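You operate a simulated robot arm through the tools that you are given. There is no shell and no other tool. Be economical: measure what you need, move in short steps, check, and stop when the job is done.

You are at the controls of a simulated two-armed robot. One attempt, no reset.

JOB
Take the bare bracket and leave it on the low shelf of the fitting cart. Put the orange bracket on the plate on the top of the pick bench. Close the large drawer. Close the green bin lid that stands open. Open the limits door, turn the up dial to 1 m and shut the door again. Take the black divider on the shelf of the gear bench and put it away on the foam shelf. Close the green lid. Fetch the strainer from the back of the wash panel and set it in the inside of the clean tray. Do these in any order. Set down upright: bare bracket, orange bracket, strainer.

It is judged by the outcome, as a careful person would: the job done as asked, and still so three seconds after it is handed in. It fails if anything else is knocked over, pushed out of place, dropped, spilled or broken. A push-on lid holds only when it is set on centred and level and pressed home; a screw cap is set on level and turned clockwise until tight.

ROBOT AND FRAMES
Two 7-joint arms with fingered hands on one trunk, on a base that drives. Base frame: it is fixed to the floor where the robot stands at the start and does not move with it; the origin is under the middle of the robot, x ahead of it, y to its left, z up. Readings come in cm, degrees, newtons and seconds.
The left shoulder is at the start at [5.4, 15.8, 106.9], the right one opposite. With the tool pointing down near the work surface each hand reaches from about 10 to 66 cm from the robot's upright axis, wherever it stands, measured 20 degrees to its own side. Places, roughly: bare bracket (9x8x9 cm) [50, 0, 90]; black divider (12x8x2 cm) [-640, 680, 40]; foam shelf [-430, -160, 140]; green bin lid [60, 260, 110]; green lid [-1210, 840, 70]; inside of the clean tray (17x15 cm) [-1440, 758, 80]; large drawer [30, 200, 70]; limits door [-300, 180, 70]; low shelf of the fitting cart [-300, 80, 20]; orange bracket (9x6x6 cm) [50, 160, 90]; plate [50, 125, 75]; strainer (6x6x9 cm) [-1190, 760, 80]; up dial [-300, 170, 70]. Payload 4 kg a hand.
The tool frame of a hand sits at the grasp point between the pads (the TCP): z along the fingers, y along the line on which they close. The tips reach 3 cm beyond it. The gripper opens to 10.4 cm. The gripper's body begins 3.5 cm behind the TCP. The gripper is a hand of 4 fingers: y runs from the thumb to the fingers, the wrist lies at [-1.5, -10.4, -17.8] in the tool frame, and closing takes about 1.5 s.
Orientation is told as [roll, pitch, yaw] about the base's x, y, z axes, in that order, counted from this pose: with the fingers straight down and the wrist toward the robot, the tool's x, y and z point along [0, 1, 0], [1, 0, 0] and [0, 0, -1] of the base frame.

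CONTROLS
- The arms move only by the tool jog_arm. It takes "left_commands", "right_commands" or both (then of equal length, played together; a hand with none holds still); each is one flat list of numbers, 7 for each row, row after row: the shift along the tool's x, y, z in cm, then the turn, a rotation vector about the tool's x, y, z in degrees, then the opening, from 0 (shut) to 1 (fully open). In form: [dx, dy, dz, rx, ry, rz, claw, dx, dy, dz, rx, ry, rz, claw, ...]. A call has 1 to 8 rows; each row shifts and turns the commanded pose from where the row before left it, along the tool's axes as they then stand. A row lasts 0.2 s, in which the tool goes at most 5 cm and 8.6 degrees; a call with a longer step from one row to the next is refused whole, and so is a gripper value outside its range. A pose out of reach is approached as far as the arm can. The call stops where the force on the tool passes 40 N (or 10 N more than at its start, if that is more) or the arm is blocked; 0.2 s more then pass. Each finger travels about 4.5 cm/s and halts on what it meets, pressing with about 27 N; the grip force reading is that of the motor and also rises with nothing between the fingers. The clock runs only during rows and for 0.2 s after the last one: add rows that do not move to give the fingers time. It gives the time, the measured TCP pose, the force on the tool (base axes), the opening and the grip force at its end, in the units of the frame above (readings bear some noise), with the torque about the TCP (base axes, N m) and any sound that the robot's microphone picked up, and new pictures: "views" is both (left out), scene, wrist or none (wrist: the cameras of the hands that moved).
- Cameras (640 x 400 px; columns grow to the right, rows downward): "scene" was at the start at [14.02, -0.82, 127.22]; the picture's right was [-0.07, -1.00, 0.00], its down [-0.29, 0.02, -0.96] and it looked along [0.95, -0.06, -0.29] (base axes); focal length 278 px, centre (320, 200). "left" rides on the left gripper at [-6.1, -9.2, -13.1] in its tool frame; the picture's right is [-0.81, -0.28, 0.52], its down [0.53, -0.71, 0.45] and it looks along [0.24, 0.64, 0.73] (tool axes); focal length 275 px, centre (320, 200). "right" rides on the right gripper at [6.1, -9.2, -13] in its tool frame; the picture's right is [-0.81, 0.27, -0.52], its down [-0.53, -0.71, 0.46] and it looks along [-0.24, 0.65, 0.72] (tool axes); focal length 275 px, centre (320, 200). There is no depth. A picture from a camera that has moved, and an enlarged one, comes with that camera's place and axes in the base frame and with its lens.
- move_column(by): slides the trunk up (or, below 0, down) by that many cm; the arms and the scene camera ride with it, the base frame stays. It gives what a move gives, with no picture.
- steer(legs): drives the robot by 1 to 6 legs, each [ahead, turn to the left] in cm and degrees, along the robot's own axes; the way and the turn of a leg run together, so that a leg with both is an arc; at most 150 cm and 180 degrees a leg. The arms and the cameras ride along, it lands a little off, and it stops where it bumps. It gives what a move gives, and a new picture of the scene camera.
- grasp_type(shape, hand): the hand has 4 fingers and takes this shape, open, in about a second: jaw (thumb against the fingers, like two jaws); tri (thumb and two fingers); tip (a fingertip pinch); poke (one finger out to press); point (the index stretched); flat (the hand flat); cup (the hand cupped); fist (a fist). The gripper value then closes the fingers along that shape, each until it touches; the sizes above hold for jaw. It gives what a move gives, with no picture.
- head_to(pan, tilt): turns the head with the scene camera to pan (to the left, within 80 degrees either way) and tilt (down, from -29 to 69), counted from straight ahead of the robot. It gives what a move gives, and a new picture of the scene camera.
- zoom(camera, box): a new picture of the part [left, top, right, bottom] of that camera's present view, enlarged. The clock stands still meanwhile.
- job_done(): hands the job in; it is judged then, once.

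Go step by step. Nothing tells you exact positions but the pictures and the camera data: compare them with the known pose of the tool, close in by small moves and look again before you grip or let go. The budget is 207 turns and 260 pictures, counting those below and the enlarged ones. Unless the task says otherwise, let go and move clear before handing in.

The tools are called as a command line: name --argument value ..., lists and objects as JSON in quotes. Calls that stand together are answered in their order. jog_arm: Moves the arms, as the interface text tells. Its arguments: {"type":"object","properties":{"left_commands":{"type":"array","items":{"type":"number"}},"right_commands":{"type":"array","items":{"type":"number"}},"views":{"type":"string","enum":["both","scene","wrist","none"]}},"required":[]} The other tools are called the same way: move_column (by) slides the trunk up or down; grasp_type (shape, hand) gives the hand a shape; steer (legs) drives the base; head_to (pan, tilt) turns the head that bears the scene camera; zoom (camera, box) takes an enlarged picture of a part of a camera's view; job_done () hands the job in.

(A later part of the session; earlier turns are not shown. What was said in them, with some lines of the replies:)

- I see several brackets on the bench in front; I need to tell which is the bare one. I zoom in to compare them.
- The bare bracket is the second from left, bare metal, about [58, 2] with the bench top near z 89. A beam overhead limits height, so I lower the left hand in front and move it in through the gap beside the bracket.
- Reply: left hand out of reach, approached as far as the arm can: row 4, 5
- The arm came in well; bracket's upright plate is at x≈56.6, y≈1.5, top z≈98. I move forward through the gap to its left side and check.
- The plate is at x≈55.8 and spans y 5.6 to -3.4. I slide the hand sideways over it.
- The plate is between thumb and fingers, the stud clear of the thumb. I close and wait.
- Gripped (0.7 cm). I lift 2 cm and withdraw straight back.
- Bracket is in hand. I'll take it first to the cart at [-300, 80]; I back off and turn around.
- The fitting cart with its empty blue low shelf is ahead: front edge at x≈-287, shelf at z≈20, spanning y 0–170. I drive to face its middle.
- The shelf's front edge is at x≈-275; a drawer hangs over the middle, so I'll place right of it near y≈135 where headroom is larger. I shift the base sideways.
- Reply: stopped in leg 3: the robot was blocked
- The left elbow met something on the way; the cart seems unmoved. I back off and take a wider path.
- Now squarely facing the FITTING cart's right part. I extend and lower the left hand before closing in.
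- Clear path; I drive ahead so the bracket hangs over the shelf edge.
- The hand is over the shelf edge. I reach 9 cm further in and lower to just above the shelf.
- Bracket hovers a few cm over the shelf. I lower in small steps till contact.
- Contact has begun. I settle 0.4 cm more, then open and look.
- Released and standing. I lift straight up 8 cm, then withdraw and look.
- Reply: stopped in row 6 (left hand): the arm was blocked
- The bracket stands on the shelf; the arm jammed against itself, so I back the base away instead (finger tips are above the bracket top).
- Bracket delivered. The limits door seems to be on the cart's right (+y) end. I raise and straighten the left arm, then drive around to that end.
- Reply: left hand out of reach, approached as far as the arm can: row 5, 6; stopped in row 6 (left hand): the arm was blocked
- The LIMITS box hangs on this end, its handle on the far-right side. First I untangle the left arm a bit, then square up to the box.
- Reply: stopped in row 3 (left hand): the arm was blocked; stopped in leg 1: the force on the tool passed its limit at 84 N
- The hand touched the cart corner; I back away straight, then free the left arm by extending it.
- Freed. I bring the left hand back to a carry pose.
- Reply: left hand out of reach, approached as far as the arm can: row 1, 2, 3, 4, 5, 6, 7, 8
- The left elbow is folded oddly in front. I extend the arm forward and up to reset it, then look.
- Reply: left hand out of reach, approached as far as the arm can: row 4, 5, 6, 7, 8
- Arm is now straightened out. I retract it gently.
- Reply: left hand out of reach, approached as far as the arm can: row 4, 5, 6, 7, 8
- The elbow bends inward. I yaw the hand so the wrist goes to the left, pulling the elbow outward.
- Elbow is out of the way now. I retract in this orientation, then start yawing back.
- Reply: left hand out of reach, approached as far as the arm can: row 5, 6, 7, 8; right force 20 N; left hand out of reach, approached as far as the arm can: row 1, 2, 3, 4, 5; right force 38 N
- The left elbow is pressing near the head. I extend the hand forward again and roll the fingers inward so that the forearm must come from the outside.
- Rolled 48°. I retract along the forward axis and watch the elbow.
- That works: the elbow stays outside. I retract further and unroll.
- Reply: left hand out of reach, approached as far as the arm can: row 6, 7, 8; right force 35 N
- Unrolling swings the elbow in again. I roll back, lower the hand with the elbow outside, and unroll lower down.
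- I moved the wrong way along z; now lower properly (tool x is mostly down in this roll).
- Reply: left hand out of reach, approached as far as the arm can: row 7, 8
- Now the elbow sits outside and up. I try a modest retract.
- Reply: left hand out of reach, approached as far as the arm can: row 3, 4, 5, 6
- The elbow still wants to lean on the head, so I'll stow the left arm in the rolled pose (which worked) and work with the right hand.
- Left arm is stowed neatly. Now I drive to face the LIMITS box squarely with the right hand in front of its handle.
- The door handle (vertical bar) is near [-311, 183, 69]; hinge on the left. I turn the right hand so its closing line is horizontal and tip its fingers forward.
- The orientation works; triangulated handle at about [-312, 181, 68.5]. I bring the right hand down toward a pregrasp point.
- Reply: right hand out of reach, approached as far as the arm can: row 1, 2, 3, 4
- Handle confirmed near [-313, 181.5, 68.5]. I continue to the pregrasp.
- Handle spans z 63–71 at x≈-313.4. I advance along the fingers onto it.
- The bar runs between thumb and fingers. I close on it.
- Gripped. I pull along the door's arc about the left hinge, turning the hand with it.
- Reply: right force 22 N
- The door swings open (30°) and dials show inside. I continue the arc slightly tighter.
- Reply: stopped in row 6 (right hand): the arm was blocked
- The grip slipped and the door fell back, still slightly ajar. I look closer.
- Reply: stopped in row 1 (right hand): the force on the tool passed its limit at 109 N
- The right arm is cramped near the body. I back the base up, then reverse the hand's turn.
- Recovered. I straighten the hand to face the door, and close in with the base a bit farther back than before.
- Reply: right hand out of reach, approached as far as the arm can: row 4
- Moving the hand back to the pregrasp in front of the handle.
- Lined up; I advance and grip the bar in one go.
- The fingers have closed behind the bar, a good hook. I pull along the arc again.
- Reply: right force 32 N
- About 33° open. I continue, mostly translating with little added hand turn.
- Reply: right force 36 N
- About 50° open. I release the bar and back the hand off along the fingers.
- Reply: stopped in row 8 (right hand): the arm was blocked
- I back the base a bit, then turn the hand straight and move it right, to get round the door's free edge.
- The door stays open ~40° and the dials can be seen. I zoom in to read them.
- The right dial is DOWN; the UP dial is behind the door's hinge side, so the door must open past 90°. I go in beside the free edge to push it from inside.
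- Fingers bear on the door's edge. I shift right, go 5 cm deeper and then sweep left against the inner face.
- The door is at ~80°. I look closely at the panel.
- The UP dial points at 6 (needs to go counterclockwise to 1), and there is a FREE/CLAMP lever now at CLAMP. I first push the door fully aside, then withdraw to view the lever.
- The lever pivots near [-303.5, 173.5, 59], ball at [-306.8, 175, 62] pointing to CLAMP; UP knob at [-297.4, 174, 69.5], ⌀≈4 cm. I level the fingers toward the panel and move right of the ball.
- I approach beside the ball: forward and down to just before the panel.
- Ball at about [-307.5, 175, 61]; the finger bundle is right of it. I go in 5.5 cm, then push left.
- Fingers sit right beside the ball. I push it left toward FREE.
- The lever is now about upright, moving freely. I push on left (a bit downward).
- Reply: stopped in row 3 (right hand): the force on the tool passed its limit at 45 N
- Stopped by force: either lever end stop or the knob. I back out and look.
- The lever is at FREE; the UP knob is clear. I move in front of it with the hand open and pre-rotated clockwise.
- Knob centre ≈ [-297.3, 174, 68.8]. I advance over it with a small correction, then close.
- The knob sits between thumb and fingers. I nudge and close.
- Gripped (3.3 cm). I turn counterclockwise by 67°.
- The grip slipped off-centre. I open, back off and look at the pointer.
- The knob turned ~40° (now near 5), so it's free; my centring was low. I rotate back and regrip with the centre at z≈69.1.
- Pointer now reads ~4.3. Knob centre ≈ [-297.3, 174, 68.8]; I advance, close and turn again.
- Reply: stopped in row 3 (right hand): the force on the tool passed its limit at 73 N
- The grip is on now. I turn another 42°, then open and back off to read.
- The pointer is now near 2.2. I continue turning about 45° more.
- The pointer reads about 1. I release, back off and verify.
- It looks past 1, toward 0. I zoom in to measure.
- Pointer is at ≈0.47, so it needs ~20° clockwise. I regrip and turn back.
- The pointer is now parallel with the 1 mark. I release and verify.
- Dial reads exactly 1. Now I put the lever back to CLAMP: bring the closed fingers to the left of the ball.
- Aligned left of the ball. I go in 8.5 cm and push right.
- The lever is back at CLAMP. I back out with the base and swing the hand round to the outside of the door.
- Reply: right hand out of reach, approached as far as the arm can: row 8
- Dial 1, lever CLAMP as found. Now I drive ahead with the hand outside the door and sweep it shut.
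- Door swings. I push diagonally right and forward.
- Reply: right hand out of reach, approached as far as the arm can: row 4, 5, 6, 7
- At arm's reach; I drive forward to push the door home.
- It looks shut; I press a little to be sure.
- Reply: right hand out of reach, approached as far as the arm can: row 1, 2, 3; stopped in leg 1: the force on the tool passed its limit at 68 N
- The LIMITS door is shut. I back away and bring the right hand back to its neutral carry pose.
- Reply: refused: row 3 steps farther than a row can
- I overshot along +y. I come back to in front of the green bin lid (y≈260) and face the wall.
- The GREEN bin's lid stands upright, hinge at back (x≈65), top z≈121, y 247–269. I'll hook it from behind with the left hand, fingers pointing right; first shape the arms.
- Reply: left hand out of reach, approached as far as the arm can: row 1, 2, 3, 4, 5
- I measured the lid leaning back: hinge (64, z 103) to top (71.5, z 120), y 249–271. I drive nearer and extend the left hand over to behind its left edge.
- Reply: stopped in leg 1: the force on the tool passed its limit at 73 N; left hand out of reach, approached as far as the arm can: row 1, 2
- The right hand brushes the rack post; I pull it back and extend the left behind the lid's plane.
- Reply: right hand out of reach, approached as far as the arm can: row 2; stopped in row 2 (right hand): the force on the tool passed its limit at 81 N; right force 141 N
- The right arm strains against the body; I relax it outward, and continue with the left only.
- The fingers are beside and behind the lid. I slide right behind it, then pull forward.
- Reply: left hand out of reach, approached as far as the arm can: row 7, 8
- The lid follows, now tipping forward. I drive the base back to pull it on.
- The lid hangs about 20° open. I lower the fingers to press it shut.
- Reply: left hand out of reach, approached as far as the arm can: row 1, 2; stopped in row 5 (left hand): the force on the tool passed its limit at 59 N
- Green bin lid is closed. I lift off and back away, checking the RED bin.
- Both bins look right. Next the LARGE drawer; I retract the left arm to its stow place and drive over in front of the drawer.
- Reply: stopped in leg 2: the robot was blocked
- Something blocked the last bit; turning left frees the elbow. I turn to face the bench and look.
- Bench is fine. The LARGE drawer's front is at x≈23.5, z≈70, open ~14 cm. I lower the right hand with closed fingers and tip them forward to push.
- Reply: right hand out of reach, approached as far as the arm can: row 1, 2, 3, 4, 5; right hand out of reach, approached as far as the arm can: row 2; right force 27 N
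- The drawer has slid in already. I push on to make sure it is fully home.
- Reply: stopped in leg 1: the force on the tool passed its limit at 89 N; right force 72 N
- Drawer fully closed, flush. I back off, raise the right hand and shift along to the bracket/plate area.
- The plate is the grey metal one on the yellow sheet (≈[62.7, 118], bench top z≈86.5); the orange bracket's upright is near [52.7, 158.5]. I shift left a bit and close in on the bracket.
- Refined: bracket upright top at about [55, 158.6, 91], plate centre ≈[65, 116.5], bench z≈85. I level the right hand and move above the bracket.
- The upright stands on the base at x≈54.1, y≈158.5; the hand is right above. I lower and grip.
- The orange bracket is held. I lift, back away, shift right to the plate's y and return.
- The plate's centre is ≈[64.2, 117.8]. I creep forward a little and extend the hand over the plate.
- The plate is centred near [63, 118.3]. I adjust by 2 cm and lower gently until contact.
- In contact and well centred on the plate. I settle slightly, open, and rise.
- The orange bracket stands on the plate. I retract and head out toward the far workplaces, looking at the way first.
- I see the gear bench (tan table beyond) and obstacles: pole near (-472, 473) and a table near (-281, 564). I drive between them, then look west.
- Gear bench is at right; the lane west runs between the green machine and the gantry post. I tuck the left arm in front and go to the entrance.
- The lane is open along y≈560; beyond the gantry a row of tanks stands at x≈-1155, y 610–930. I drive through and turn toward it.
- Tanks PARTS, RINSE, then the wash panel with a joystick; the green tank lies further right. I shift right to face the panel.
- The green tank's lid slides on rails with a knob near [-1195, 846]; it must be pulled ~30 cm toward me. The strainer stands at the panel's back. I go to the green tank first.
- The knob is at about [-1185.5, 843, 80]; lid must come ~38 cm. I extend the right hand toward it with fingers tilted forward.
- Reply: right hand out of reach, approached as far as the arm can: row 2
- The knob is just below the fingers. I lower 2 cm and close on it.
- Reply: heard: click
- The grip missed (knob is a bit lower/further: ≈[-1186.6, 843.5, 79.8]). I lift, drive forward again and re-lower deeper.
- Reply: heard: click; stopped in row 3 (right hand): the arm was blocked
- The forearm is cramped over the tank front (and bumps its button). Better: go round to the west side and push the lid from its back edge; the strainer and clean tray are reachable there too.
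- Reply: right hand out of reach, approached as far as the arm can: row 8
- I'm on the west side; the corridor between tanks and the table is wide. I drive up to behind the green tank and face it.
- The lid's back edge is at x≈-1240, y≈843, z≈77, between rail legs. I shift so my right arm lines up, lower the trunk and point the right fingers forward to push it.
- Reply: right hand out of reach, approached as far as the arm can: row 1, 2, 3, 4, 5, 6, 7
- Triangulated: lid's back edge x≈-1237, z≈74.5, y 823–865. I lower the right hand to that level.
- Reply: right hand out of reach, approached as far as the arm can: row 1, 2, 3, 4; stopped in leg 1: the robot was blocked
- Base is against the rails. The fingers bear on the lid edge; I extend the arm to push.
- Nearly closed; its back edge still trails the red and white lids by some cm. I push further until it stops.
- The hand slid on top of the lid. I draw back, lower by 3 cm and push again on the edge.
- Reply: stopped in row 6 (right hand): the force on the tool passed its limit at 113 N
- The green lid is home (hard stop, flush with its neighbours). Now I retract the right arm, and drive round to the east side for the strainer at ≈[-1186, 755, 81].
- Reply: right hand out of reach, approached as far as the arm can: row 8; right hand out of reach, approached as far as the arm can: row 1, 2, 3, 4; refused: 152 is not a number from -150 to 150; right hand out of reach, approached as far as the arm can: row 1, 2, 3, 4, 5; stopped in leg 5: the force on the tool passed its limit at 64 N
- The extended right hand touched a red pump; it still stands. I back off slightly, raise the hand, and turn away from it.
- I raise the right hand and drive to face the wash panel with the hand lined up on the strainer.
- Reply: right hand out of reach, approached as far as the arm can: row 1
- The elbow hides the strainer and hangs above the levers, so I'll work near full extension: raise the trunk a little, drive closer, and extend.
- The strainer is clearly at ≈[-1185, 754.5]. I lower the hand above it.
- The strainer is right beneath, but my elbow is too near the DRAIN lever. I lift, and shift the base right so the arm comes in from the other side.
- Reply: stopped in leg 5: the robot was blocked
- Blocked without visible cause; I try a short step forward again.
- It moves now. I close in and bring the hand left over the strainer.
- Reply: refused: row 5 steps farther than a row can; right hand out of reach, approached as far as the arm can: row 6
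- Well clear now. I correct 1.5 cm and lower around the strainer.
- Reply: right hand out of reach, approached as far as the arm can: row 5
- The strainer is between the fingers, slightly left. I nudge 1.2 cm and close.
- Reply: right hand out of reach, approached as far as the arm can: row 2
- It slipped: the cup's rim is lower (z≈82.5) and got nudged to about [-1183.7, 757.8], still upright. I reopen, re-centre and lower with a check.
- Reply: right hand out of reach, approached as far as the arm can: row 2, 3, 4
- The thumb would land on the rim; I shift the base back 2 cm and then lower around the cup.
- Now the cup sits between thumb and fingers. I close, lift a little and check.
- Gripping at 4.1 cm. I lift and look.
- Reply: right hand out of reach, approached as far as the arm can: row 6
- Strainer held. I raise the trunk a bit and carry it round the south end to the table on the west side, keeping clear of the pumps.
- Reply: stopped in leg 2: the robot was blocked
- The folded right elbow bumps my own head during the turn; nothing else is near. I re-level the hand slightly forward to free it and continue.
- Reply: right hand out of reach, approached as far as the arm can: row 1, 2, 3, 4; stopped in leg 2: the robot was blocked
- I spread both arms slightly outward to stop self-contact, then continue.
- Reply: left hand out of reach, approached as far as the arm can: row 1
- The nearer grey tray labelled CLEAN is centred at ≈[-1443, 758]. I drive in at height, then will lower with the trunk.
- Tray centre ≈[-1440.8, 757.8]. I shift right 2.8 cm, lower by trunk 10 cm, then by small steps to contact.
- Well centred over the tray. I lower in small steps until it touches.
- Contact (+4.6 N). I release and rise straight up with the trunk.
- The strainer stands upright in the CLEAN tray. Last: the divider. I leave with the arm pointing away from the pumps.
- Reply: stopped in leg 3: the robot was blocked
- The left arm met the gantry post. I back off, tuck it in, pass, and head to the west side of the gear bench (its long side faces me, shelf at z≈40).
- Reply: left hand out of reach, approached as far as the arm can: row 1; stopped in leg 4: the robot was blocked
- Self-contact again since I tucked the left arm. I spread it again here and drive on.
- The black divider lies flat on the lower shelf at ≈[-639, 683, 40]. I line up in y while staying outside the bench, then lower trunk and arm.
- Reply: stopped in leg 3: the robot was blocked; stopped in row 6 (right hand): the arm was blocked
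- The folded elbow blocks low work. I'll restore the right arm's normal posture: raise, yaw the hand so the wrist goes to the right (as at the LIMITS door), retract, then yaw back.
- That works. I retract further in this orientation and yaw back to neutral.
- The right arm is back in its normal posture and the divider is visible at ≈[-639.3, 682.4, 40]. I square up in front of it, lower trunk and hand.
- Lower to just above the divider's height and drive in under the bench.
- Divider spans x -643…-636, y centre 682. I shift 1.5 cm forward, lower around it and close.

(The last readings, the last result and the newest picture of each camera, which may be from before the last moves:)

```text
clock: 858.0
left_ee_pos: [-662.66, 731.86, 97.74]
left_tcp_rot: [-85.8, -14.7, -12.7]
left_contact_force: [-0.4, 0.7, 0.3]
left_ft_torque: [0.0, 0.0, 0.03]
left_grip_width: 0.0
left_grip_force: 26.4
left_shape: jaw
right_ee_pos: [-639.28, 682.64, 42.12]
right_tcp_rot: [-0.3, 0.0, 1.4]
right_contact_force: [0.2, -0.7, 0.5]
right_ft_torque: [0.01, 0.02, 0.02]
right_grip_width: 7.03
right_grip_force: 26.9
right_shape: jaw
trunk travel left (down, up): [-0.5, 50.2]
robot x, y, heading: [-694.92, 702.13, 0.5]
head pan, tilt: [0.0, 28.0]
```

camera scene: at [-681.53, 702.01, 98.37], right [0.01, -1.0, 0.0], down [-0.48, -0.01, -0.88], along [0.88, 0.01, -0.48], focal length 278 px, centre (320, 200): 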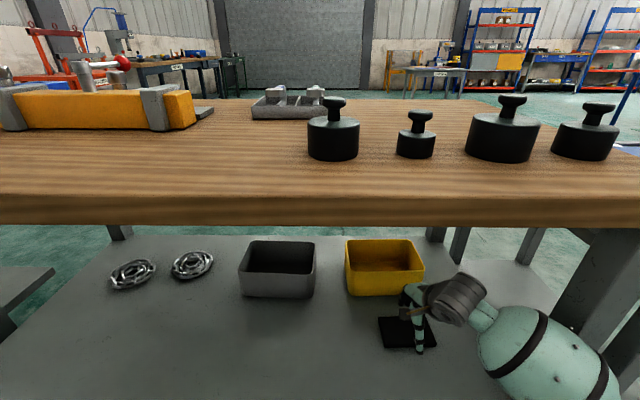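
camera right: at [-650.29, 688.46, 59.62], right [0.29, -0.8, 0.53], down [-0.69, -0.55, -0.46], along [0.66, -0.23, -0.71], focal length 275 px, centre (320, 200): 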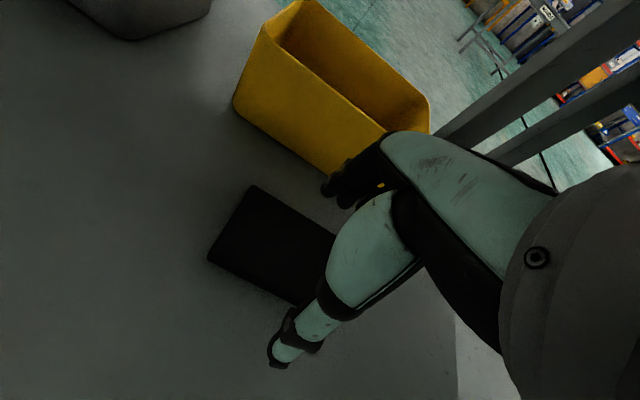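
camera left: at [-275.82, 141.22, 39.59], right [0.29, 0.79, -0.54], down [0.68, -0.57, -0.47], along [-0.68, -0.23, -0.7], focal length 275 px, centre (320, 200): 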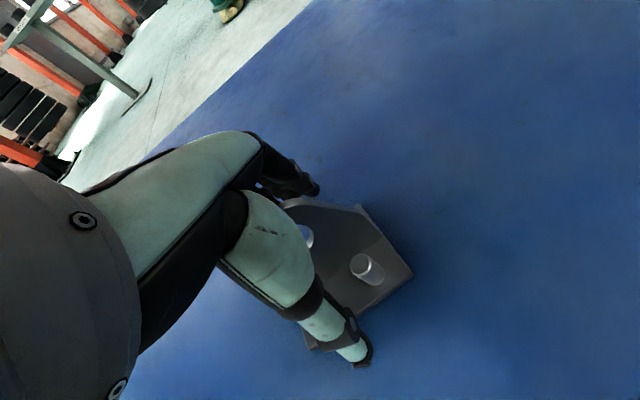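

Gripped (7 cm). I lift, back out from under the bench, raise the trunk, and start toward the foam shelf.

jog_arm --right_commands '[0, 0, -2, 0, 0, 0, 0.3, 0, 0, -3, 0, 0, 0, 0.3]' --views "none"

steer --legs '[[-60, 0]]'

move_column --by 50

jog_arm --right_commands '[0, 0, -4, 0, 0, 0, 0.3, 0, 0, -4, 0, 0, 0, 0.3, 0, 0, -4, 0, 0, 0, 0.3, 0, 0, -4, 0, 0, 0, 0.3]' --views "none"

steer --legs '[[0, -60], [122, 0], [0, 45], [150, 0], [150, 0]]'

```text
clock: 858.6
left_ee_pos: [-662.63, 731.64, 97.75]
left_tcp_rot: [-85.9, -14.6, -12.7]
left_contact_force: [-0.6, -0.3, -0.5]
left_ft_torque: [0.01, -0.02, 0.0]
left_grip_width: 0.0
left_grip_force: 26.7
left_shape: jaw
right_ee_pos: [-639.41, 682.81, 47.0]
right_tcp_rot: [-0.3, -0.1, 1.5]
right_contact_force: [0.4, 0.2, 0.2]
right_ft_torque: [0.01, -0.03, 0.02]
right_grip_width: 7.02
right_grip_force: 27.1
right_shape: jaw
trunk travel left (down, up): [-0.5, 50.2]
robot x, y, heading: [-695.26, 702.07, 0.9]
head pan, tilt: [0.0, 28.0]
```

```text
clock: 862.1
left_ee_pos: [-722.2, 731.02, 97.75]
left_tcp_rot: [-85.9, -14.8, -13.0]
left_contact_force: [-0.1, 1.0, 0.4]
left_ft_torque: [0.0, 0.0, -0.01]
left_grip_width: 0.02
left_grip_force: 27.1
left_shape: jaw
right_ee_pos: [-699.06, 681.86, 47.06]
right_tcp_rot: [-0.4, -0.2, 1.2]
right_contact_force: [0.0, 0.5, -0.2]
right_ft_torque: [0.01, -0.01, 0.02]
right_grip_width: 7.0
right_grip_force: 27.0
right_shape: jaw
trunk travel left (down, up): [-0.5, 50.2]
robot x, y, heading: [-754.54, 701.29, 0.3]
head pan, tilt: [0.0, 28.0]
camera scene: at [-741.28, 701.35, 98.39], right [0.01, -1.0, 0.0], down [-0.48, 0.0, -0.88], along [0.88, 0.01, -0.48], focal length 278 px, centre (320, 200)
```

scene: 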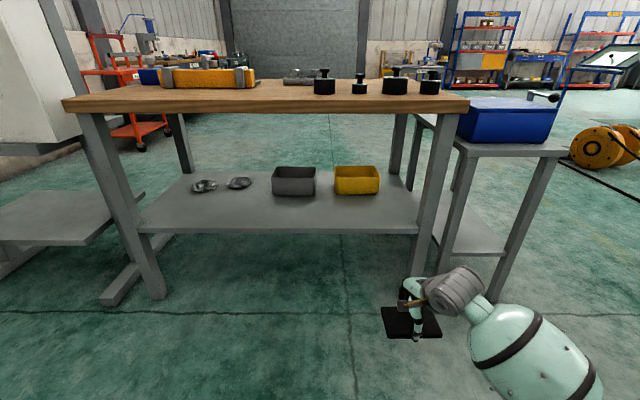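

```text
refused: 50 is not a number from -40 to 40
```

```text
clock: 863.1
left_ee_pos: [-722.81, 731.12, 97.45]
left_tcp_rot: [-86.1, -13.9, -12.8]
left_contact_force: [0.1, 0.1, -0.9]
left_ft_torque: [-0.01, 0.0, 0.03]
left_grip_width: 0.0
left_grip_force: 26.9
left_shape: jaw
right_ee_pos: [-700.1, 682.07, 63.45]
right_tcp_rot: [-0.3, -0.7, 1.3]
right_contact_force: [-0.8, -0.4, 0.7]
right_ft_torque: [-0.04, -0.03, 0.02]
right_grip_width: 7.0
right_grip_force: 27.0
right_shape: jaw
trunk travel left (down, up): [-0.5, 50.2]
robot x, y, heading: [-754.94, 701.7, 0.3]
head pan, tilt: [0.0, 28.0]
```

```text
clock: 889.8
left_ee_pos: [-357.29, 569.97, 97.34]
left_tcp_rot: [-86.0, -13.8, -23.1]
left_contact_force: [0.5, 0.1, 0.1]
left_ft_torque: [-0.01, 0.0, 0.02]
left_grip_width: 0.0
left_grip_force: 27.0
left_shape: jaw
right_ee_pos: [-343.69, 517.9, 63.27]
right_tcp_rot: [-0.5, -0.8, -9.0]
right_contact_force: [-0.7, 0.6, -0.6]
right_ft_torque: [-0.02, 0.01, -0.03]
right_grip_width: 7.01
right_grip_force: 26.4
right_shape: jaw
trunk travel left (down, up): [-0.5, 50.2]
robot x, y, heading: [-393.59, 546.31, -9.9]
head pan, tilt: [0.0, 28.0]
camera scene: at [-380.64, 544.06, 98.38], right [-0.17, -0.99, 0.0], down [-0.47, 0.08, -0.88], along [0.86, -0.15, -0.48], focal length 278 px, centre (320, 200)
```

scene: 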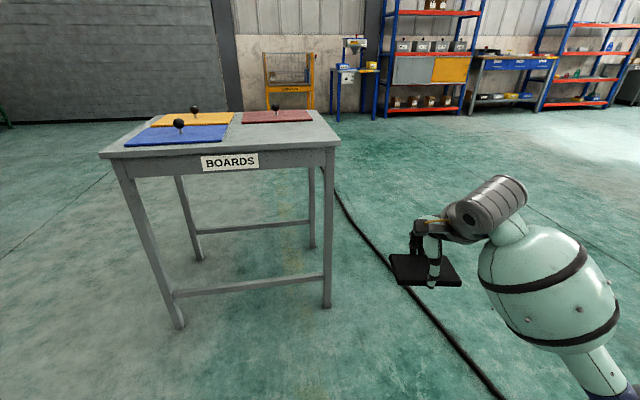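

The divider is held. I continue along the earlier route back and around the cart.

steer --legs '[[0, -41.5], [150, 0], [150, 0], [150, 0], [0, -57], [150, 0]]'

move_column --by 40

```text
clock: 925.1
left_ee_pos: [-158.52, 10.56, 96.96]
left_tcp_rot: [-86.0, -12.7, -123.8]
left_contact_force: [0.1, -0.9, -0.1]
left_ft_torque: [0.01, 0.01, 0.0]
left_grip_width: 0.0
left_grip_force: 27.2
left_shape: jaw
right_ee_pos: [-212.54, 7.52, 63.92]
right_tcp_rot: [-0.4, -1.5, -110.2]
right_contact_force: [-0.2, -0.4, -0.1]
right_ft_torque: [-0.01, 0.01, 0.01]
right_grip_width: 6.95
right_grip_force: 26.5
right_shape: jaw
trunk travel left (down, up): [-0.5, 50.2]
robot x, y, heading: [-175.03, 50.37, -111.2]
head pan, tilt: [0.0, 28.0]
camera scene: at [-179.56, 37.8, 98.38], right [-0.93, 0.36, 0.0], down [0.17, 0.45, -0.88], along [-0.31, -0.82, -0.48], focal length 278 px, centre (320, 200)
```

scene: 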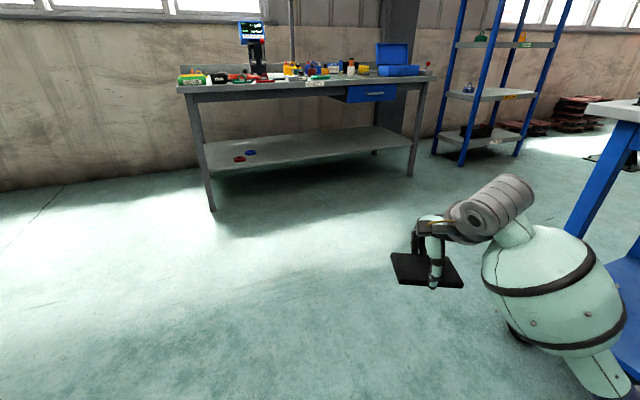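

```text
clock: 928.9
left_ee_pos: [-158.49, 10.93, 136.08]
left_tcp_rot: [-86.0, -11.1, -123.3]
left_contact_force: [-0.2, 1.1, -0.3]
left_ft_torque: [0.03, 0.0, 0.03]
left_grip_width: 0.0
left_grip_force: 26.7
left_shape: jaw
right_ee_pos: [-212.3, 8.21, 104.48]
right_tcp_rot: [-0.5, -2.3, -110.2]
right_contact_force: [0.6, 0.2, -0.3]
right_ft_torque: [0.0, 0.04, 0.0]
right_grip_width: 6.96
right_grip_force: 26.9
right_shape: jaw
trunk travel left (down, up): [-40.5, 10.2]
robot x, y, heading: [-174.84, 50.49, -111.0]
head pan, tilt: [0.0, 28.0]
```

The blue rack stands beyond the bench, front at y≈-145, x -395…-465; the foam shelf (z≈140) is above. I drive along the corridor and face it, looking up.

jog_arm --right_commands '[0, 0, -4, 0, 0, 0, 0.3, 0, 0, -4, 0, 0, 0, 0.3, 0, 0, -4, 0.7, 0, 0, 0.3, 0, 0, -4, 0.7, 0, 0, 0.3, 0, 0, -4, 0.7, 0, 0, 0.3]' --views "none"

steer --legs '[[130, 0], [0, -69], [150, 0], [32, 0], [0, 90]]'

head_to --pan 0 --tilt 5

```text
clock: 930.1
left_ee_pos: [-158.42, 11.02, 136.24]
left_tcp_rot: [-85.9, -11.1, -123.3]
left_contact_force: [0.0, 0.6, -0.3]
left_ft_torque: [-0.01, 0.01, 0.02]
left_grip_width: 0.0
left_grip_force: 26.7
left_shape: jaw
right_ee_pos: [-211.7, 8.89, 124.87]
right_tcp_rot: [-0.6, 0.0, -110.2]
right_contact_force: [-0.1, -0.3, 0.9]
right_ft_torque: [-0.01, 0.03, 0.02]
right_grip_width: 6.94
right_grip_force: 26.9
right_shape: jaw
trunk travel left (down, up): [-40.5, 10.2]
robot x, y, heading: [-174.57, 50.75, -110.8]
head pan, tilt: [0.0, 28.0]
```

```text
clock: 954.4
left_ee_pos: [-380.13, -94.36, 135.56]
left_tcp_rot: [-85.3, -12.8, -104.9]
left_contact_force: [-0.5, -0.4, 0.2]
left_ft_torque: [0.03, 0.01, -0.02]
left_grip_width: 0.0
left_grip_force: 27.1
left_shape: jaw
right_ee_pos: [-429.79, -112.15, 124.6]
right_tcp_rot: [-0.5, -0.1, -91.6]
right_contact_force: [0.6, 0.7, 0.0]
right_ft_torque: [0.01, 0.0, -0.04]
right_grip_width: 6.89
right_grip_force: 27.0
right_shape: jaw
trunk travel left (down, up): [-40.5, 10.2]
robot x, y, heading: [-409.16, -60.67, -92.2]
head pan, tilt: [0.0, 28.0]
camera scene: at [-409.74, -74.93, 138.28], right [-1.0, 0.04, 0.0], down [0.02, 0.48, -0.88], along [-0.04, -0.88, -0.48], focal length 278 px, centre (320, 200)
```

scene: 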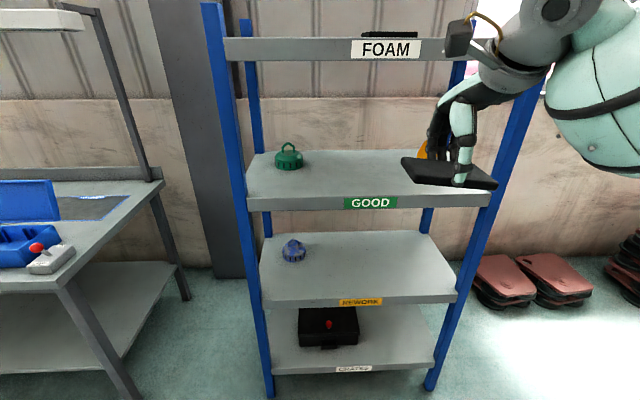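

```text
clock: 955.3
left_ee_pos: [-380.01, -93.07, 135.31]
left_tcp_rot: [-85.6, -11.9, -104.9]
left_contact_force: [0.5, 0.6, 0.7]
left_ft_torque: [0.0, -0.01, 0.0]
left_grip_width: 0.01
left_grip_force: 27.0
left_shape: jaw
right_ee_pos: [-429.51, -110.75, 125.46]
right_tcp_rot: [-0.2, -1.3, -91.2]
right_contact_force: [0.3, 0.5, -0.1]
right_ft_torque: [-0.01, -0.01, 0.0]
right_grip_width: 6.89
right_grip_force: 26.8
right_shape: jaw
trunk travel left (down, up): [-40.5, 10.2]
robot x, y, heading: [-409.21, -60.97, -92.5]
head pan, tilt: [0.0, 5.0]
camera scene: at [-409.65, -74.98, 142.01], right [-1.0, 0.04, 0.0], down [0.0, 0.1, -0.99], along [-0.04, -0.99, -0.1], focal length 278 px, centre (320, 200)
```

scene: 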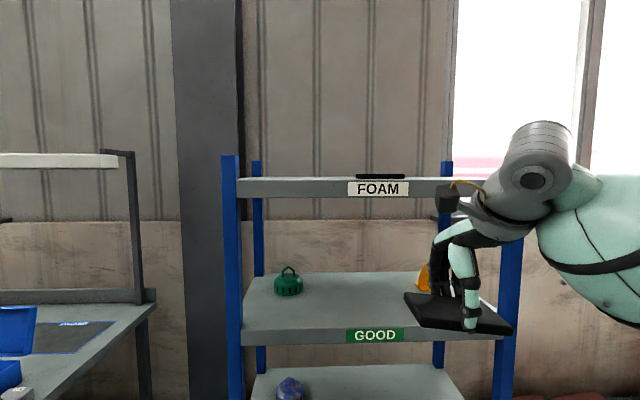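

FOAM is the top shelf (z≈140.3), with one black piece already at x≈-428. I'll place mine to its left at x≈-407: shift the base left, raise the hand.

steer --legs '[[-40, 0], [0, 30], [45, 0], [0, -28]]'

move_column --by 10

jog_arm --right_commands '[0, 0, -4, 0, 0, 0, 0.3, 0, 0, -4, 0, 0, 0, 0.3, 0, 0, -4, 0, 0, 0, 0.3, 0, 0, -4, 0, 0, 0, 0.3, 0, 0, -2, 0, 0, 0, 0.3]' --views "none"

```text
clock: 963.7
left_ee_pos: [-355.25, -90.3, 134.98]
left_tcp_rot: [-85.0, -13.2, -101.6]
left_contact_force: [-0.5, 0.3, 0.4]
left_ft_torque: [-0.01, 0.01, -0.02]
left_grip_width: 0.03
left_grip_force: 27.0
left_shape: jaw
right_ee_pos: [-403.86, -109.84, 125.36]
right_tcp_rot: [-0.6, -0.9, -88.5]
right_contact_force: [0.0, 0.2, 0.1]
right_ft_torque: [0.0, -0.01, 0.01]
right_grip_width: 6.9
right_grip_force: 27.1
right_shape: jaw
trunk travel left (down, up): [-40.5, 10.2]
robot x, y, heading: [-385.74, -58.72, -89.4]
head pan, tilt: [0.0, 5.0]
camera scene: at [-385.39, -73.13, 142.01], right [-1.0, -0.01, 0.0], down [0.0, 0.1, -0.99], along [0.01, -0.99, -0.1], focal length 278 px, centre (320, 200)
```

scene: 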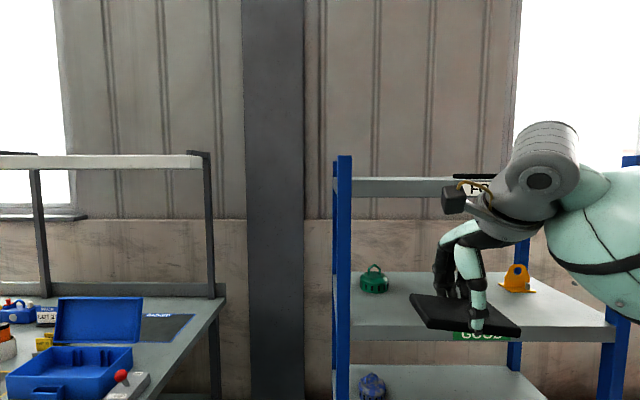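

```text
clock: 965.0
left_ee_pos: [-355.43, -89.04, 144.6]
left_tcp_rot: [-85.2, -12.3, -101.7]
left_contact_force: [0.1, 0.4, -0.5]
left_ft_torque: [0.0, 0.02, 0.0]
left_grip_width: 0.0
left_grip_force: 26.8
left_shape: jaw
right_ee_pos: [-403.76, -108.48, 135.94]
right_tcp_rot: [-0.1, -1.9, -88.1]
right_contact_force: [0.6, 0.6, -0.1]
right_ft_torque: [0.03, -0.02, -0.01]
right_grip_width: 6.88
right_grip_force: 27.1
right_shape: jaw
trunk travel left (down, up): [-50.5, 0.2]
robot x, y, heading: [-385.63, -59.09, -89.2]
head pan, tilt: [0.0, 5.0]
```

```text
clock: 966.2
left_ee_pos: [-355.44, -88.99, 144.64]
left_tcp_rot: [-85.3, -12.3, -101.6]
left_contact_force: [-0.8, 0.0, -0.1]
left_ft_torque: [0.02, 0.0, -0.04]
left_grip_width: 0.0
left_grip_force: 26.9
left_shape: jaw
right_ee_pos: [-403.67, -107.91, 154.17]
right_tcp_rot: [-0.6, -1.6, -88.4]
right_contact_force: [-0.3, -0.2, 0.1]
right_ft_torque: [-0.02, -0.01, 0.02]
right_grip_width: 6.88
right_grip_force: 26.8
right_shape: jaw
trunk travel left (down, up): [-50.5, 0.2]
robot x, y, heading: [-385.99, -58.75, -89.3]
head pan, tilt: [0.0, 5.0]
```

Free spot is x -412…-398 on the shelf, between the left post and the other piece. I drive in above the shelf.

steer --legs '[[37, 0]]'

jog_arm --right_commands '[0, 3, 0, 0.8, 0, 0, 0.3, 0, 3, 0.5, 0.8, 0, 0, 0.3, 0, 3, 1, 0, 0, 0, 0.3, 0, 0, 2, 0, 0, 0, 0.3, 0, 0, 0, 0, 0, 0, 0.3]' --views "wrist"

```text
clock: 968.7
left_ee_pos: [-354.89, -125.63, 144.58]
left_tcp_rot: [-85.3, -12.4, -101.5]
left_contact_force: [-0.4, -1.1, 0.7]
left_ft_torque: [0.0, 0.03, 0.0]
left_grip_width: 0.0
left_grip_force: 26.8
left_shape: jaw
right_ee_pos: [-403.19, -144.4, 154.22]
right_tcp_rot: [-0.6, -1.7, -88.4]
right_contact_force: [-1.0, -0.1, 0.1]
right_ft_torque: [-0.01, -0.01, -0.01]
right_grip_width: 6.88
right_grip_force: 26.8
right_shape: jaw
trunk travel left (down, up): [-50.5, 0.2]
robot x, y, heading: [-384.62, -95.31, -88.9]
head pan, tilt: [0.0, 5.0]
camera scene: at [-384.84, -109.83, 152.01], right [-1.0, -0.02, 0.0], down [0.0, 0.1, -1.0], along [0.02, -0.99, -0.1], focal length 278 px, centre (320, 200)
```

scene: 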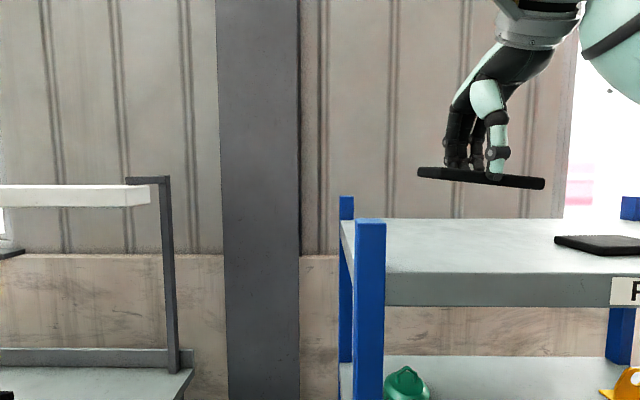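

```text
clock: 969.9
left_ee_pos: [-354.89, -124.62, 144.11]
left_tcp_rot: [-85.6, -10.8, -101.4]
left_contact_force: [-0.6, 0.1, -0.6]
left_ft_torque: [0.01, -0.05, 0.01]
left_grip_width: 0.01
left_grip_force: 26.9
left_shape: jaw
right_ee_pos: [-403.15, -151.75, 151.49]
right_tcp_rot: [-0.7, -0.8, -88.5]
right_contact_force: [0.7, -0.1, 0.2]
right_ft_torque: [0.01, -0.02, -0.01]
right_grip_width: 6.89
right_grip_force: 26.9
right_shape: jaw
trunk travel left (down, up): [-50.5, 0.2]
robot x, y, heading: [-384.83, -96.03, -88.9]
head pan, tilt: [0.0, 5.0]
camera right: at [-397.0, -142.26, 164.29], right [-0.8, -0.29, 0.53], down [-0.56, 0.69, -0.46], along [-0.24, -0.66, -0.71], focal length 275 px, centre (320, 200)
```

right: 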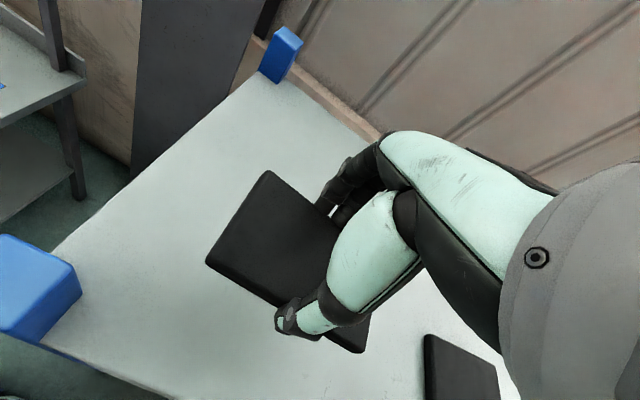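

The divider hovers over free shelf space. I move 3 cm further in and lower to contact.

jog_arm --right_commands '[0, 3, 1.5, 0, 0, 0, 0.3, 0, 0, 2.5, 0.8, 0, 0, 0.3, 0, 0, 2, 0, 0, 0, 0.3, 0, 0, 0.8, 0, 0, 0, 0.3, 0, 0, 0.5, 0, 0, 0, 0.3, 0, 0, 0.5, 0, 0, 0, 0.3, 0, 0, 0, 0, 0, 0, 0.3]' --views "none"

```text
clock: 971.5
left_ee_pos: [-354.85, -124.73, 144.16]
left_tcp_rot: [-85.7, -11.0, -101.4]
left_contact_force: [0.6, -0.7, 0.2]
left_ft_torque: [-0.01, 0.03, -0.02]
left_grip_width: 0.0
left_grip_force: 27.2
left_shape: jaw
right_ee_pos: [-402.91, -155.04, 143.73]
right_tcp_rot: [-0.8, -0.2, -88.4]
right_contact_force: [1.8, -1.4, 7.0]
right_ft_torque: [-0.32, 0.41, 0.12]
right_grip_width: 6.9
right_grip_force: 26.6
right_shape: jaw
trunk travel left (down, up): [-50.5, 0.2]
robot x, y, heading: [-385.27, -96.13, -88.9]
head pan, tilt: [0.0, 5.0]
```

Contact at z≈143.7 (7 N). I open and rise clear.

jog_arm --right_commands '[0, 0, 0, 0, 0, 0, 0.5, 0, 0, 0, 0, 0, 0, 0.7, 0, 0, 0, 0, 0, 0, 0.9, 0, 0, 0, 0, 0, 0, 1, 0, 0, 0, 0, 0, 0, 1, 0, 0, -2, 0, 0, 0, 1, 0, 0, -3, 0, 0, 0, 1, 0, 0, -4, 0, 0, 0, 1]' --views "wrist"

```text
clock: 973.3
left_ee_pos: [-354.75, -124.49, 144.29]
left_tcp_rot: [-85.6, -10.9, -101.4]
left_contact_force: [0.4, -0.3, 0.8]
left_ft_torque: [-0.02, 0.0, 0.0]
left_grip_width: 0.0
left_grip_force: 26.8
left_shape: jaw
right_ee_pos: [-403.02, -154.9, 152.79]
right_tcp_rot: [-0.6, -0.2, -88.6]
right_contact_force: [0.0, 0.8, -0.9]
right_ft_torque: [0.0, 0.0, 0.0]
right_grip_width: 10.34
right_grip_force: 0.1
right_shape: jaw
trunk travel left (down, up): [-50.5, 0.2]
robot x, y, heading: [-385.23, -95.74, -88.9]
head pan, tilt: [0.0, 5.0]
camera right: at [-396.97, -145.49, 165.69], right [-0.8, -0.3, 0.53], down [-0.56, 0.7, -0.45], along [-0.24, -0.65, -0.72], focal length 275 px, centre (320, 200)
```

right: 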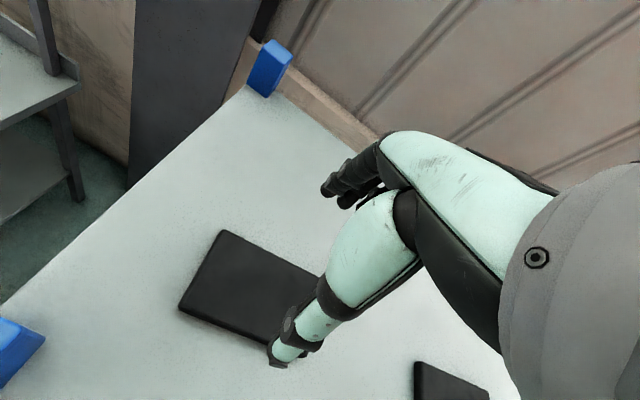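

The divider lies flat on the foam shelf, clear of the other piece. I back the base away from the rack and check the view once.

steer --legs '[[-50, 0]]'

```text
clock: 976.3
left_ee_pos: [-355.58, -76.17, 144.18]
left_tcp_rot: [-85.8, -10.8, -101.3]
left_contact_force: [0.2, 0.2, 0.3]
left_ft_torque: [-0.02, -0.06, 0.01]
left_grip_width: 0.02
left_grip_force: 27.0
left_shape: jaw
right_ee_pos: [-403.78, -106.73, 152.55]
right_tcp_rot: [-0.7, 0.1, -88.2]
right_contact_force: [0.6, 0.0, -0.2]
right_ft_torque: [0.03, 0.01, -0.03]
right_grip_width: 10.38
right_grip_force: 0.0
right_shape: jaw
trunk travel left (down, up): [-50.5, 0.2]
robot x, y, heading: [-385.89, -46.99, -88.9]
head pan, tilt: [0.0, 5.0]
camera scene: at [-385.67, -61.79, 151.96], right [-1.0, -0.02, 0.0], down [0.0, 0.1, -0.99], along [0.02, -0.99, -0.1], focal length 278 px, centre (320, 200)
```

scene: 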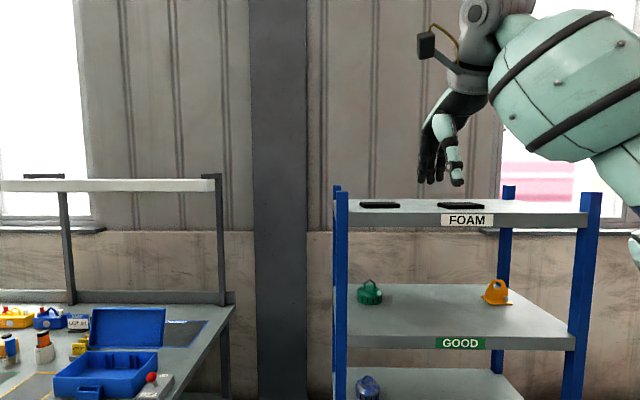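

The divider rests on the FOAM shelf beside the other piece, and both hands are empty and clear. All eight parts are done, so I hand the job in.

job_done

```text
The job is handed in.
```

I did all eight parts and handed the job in. Each was checked in the pictures as I did it, but I did not go back to recheck any of them before handing in.

- **Bare bracket:** it stands upright on the low shelf of the fitting cart.
- **Orange bracket:** it stands upright on the plate on top of the pick bench.
- **Large drawer:** it is shut and flush with its neighbours.
- **Green bin lid:** it is closed.
- **Limits door:** the up dial reads 1 m and the door is shut. I moved the clamp lever to FREE before turning the dial and put it back to CLAMP afterwards.
- **Black divider:** it lies flat on the foam shelf beside another black piece.
- **Green lid:** it is slid home against its stop.
- **Strainer:** it stands upright in the clean tray.

Contacts along the way that might matter:
- My arms touched the fitting cart, a rack post, the gantry post and a red pump. Nothing looked displaced in the pictures, and I saw nothing fall.
- I heard two clicks while working over the green tank. My arm or base may have pressed a button at its front, and I did not see any effect.
- On the first try I nudged the strainer a few centimetres on the wash panel. It stayed upright and I picked it up on the second try.
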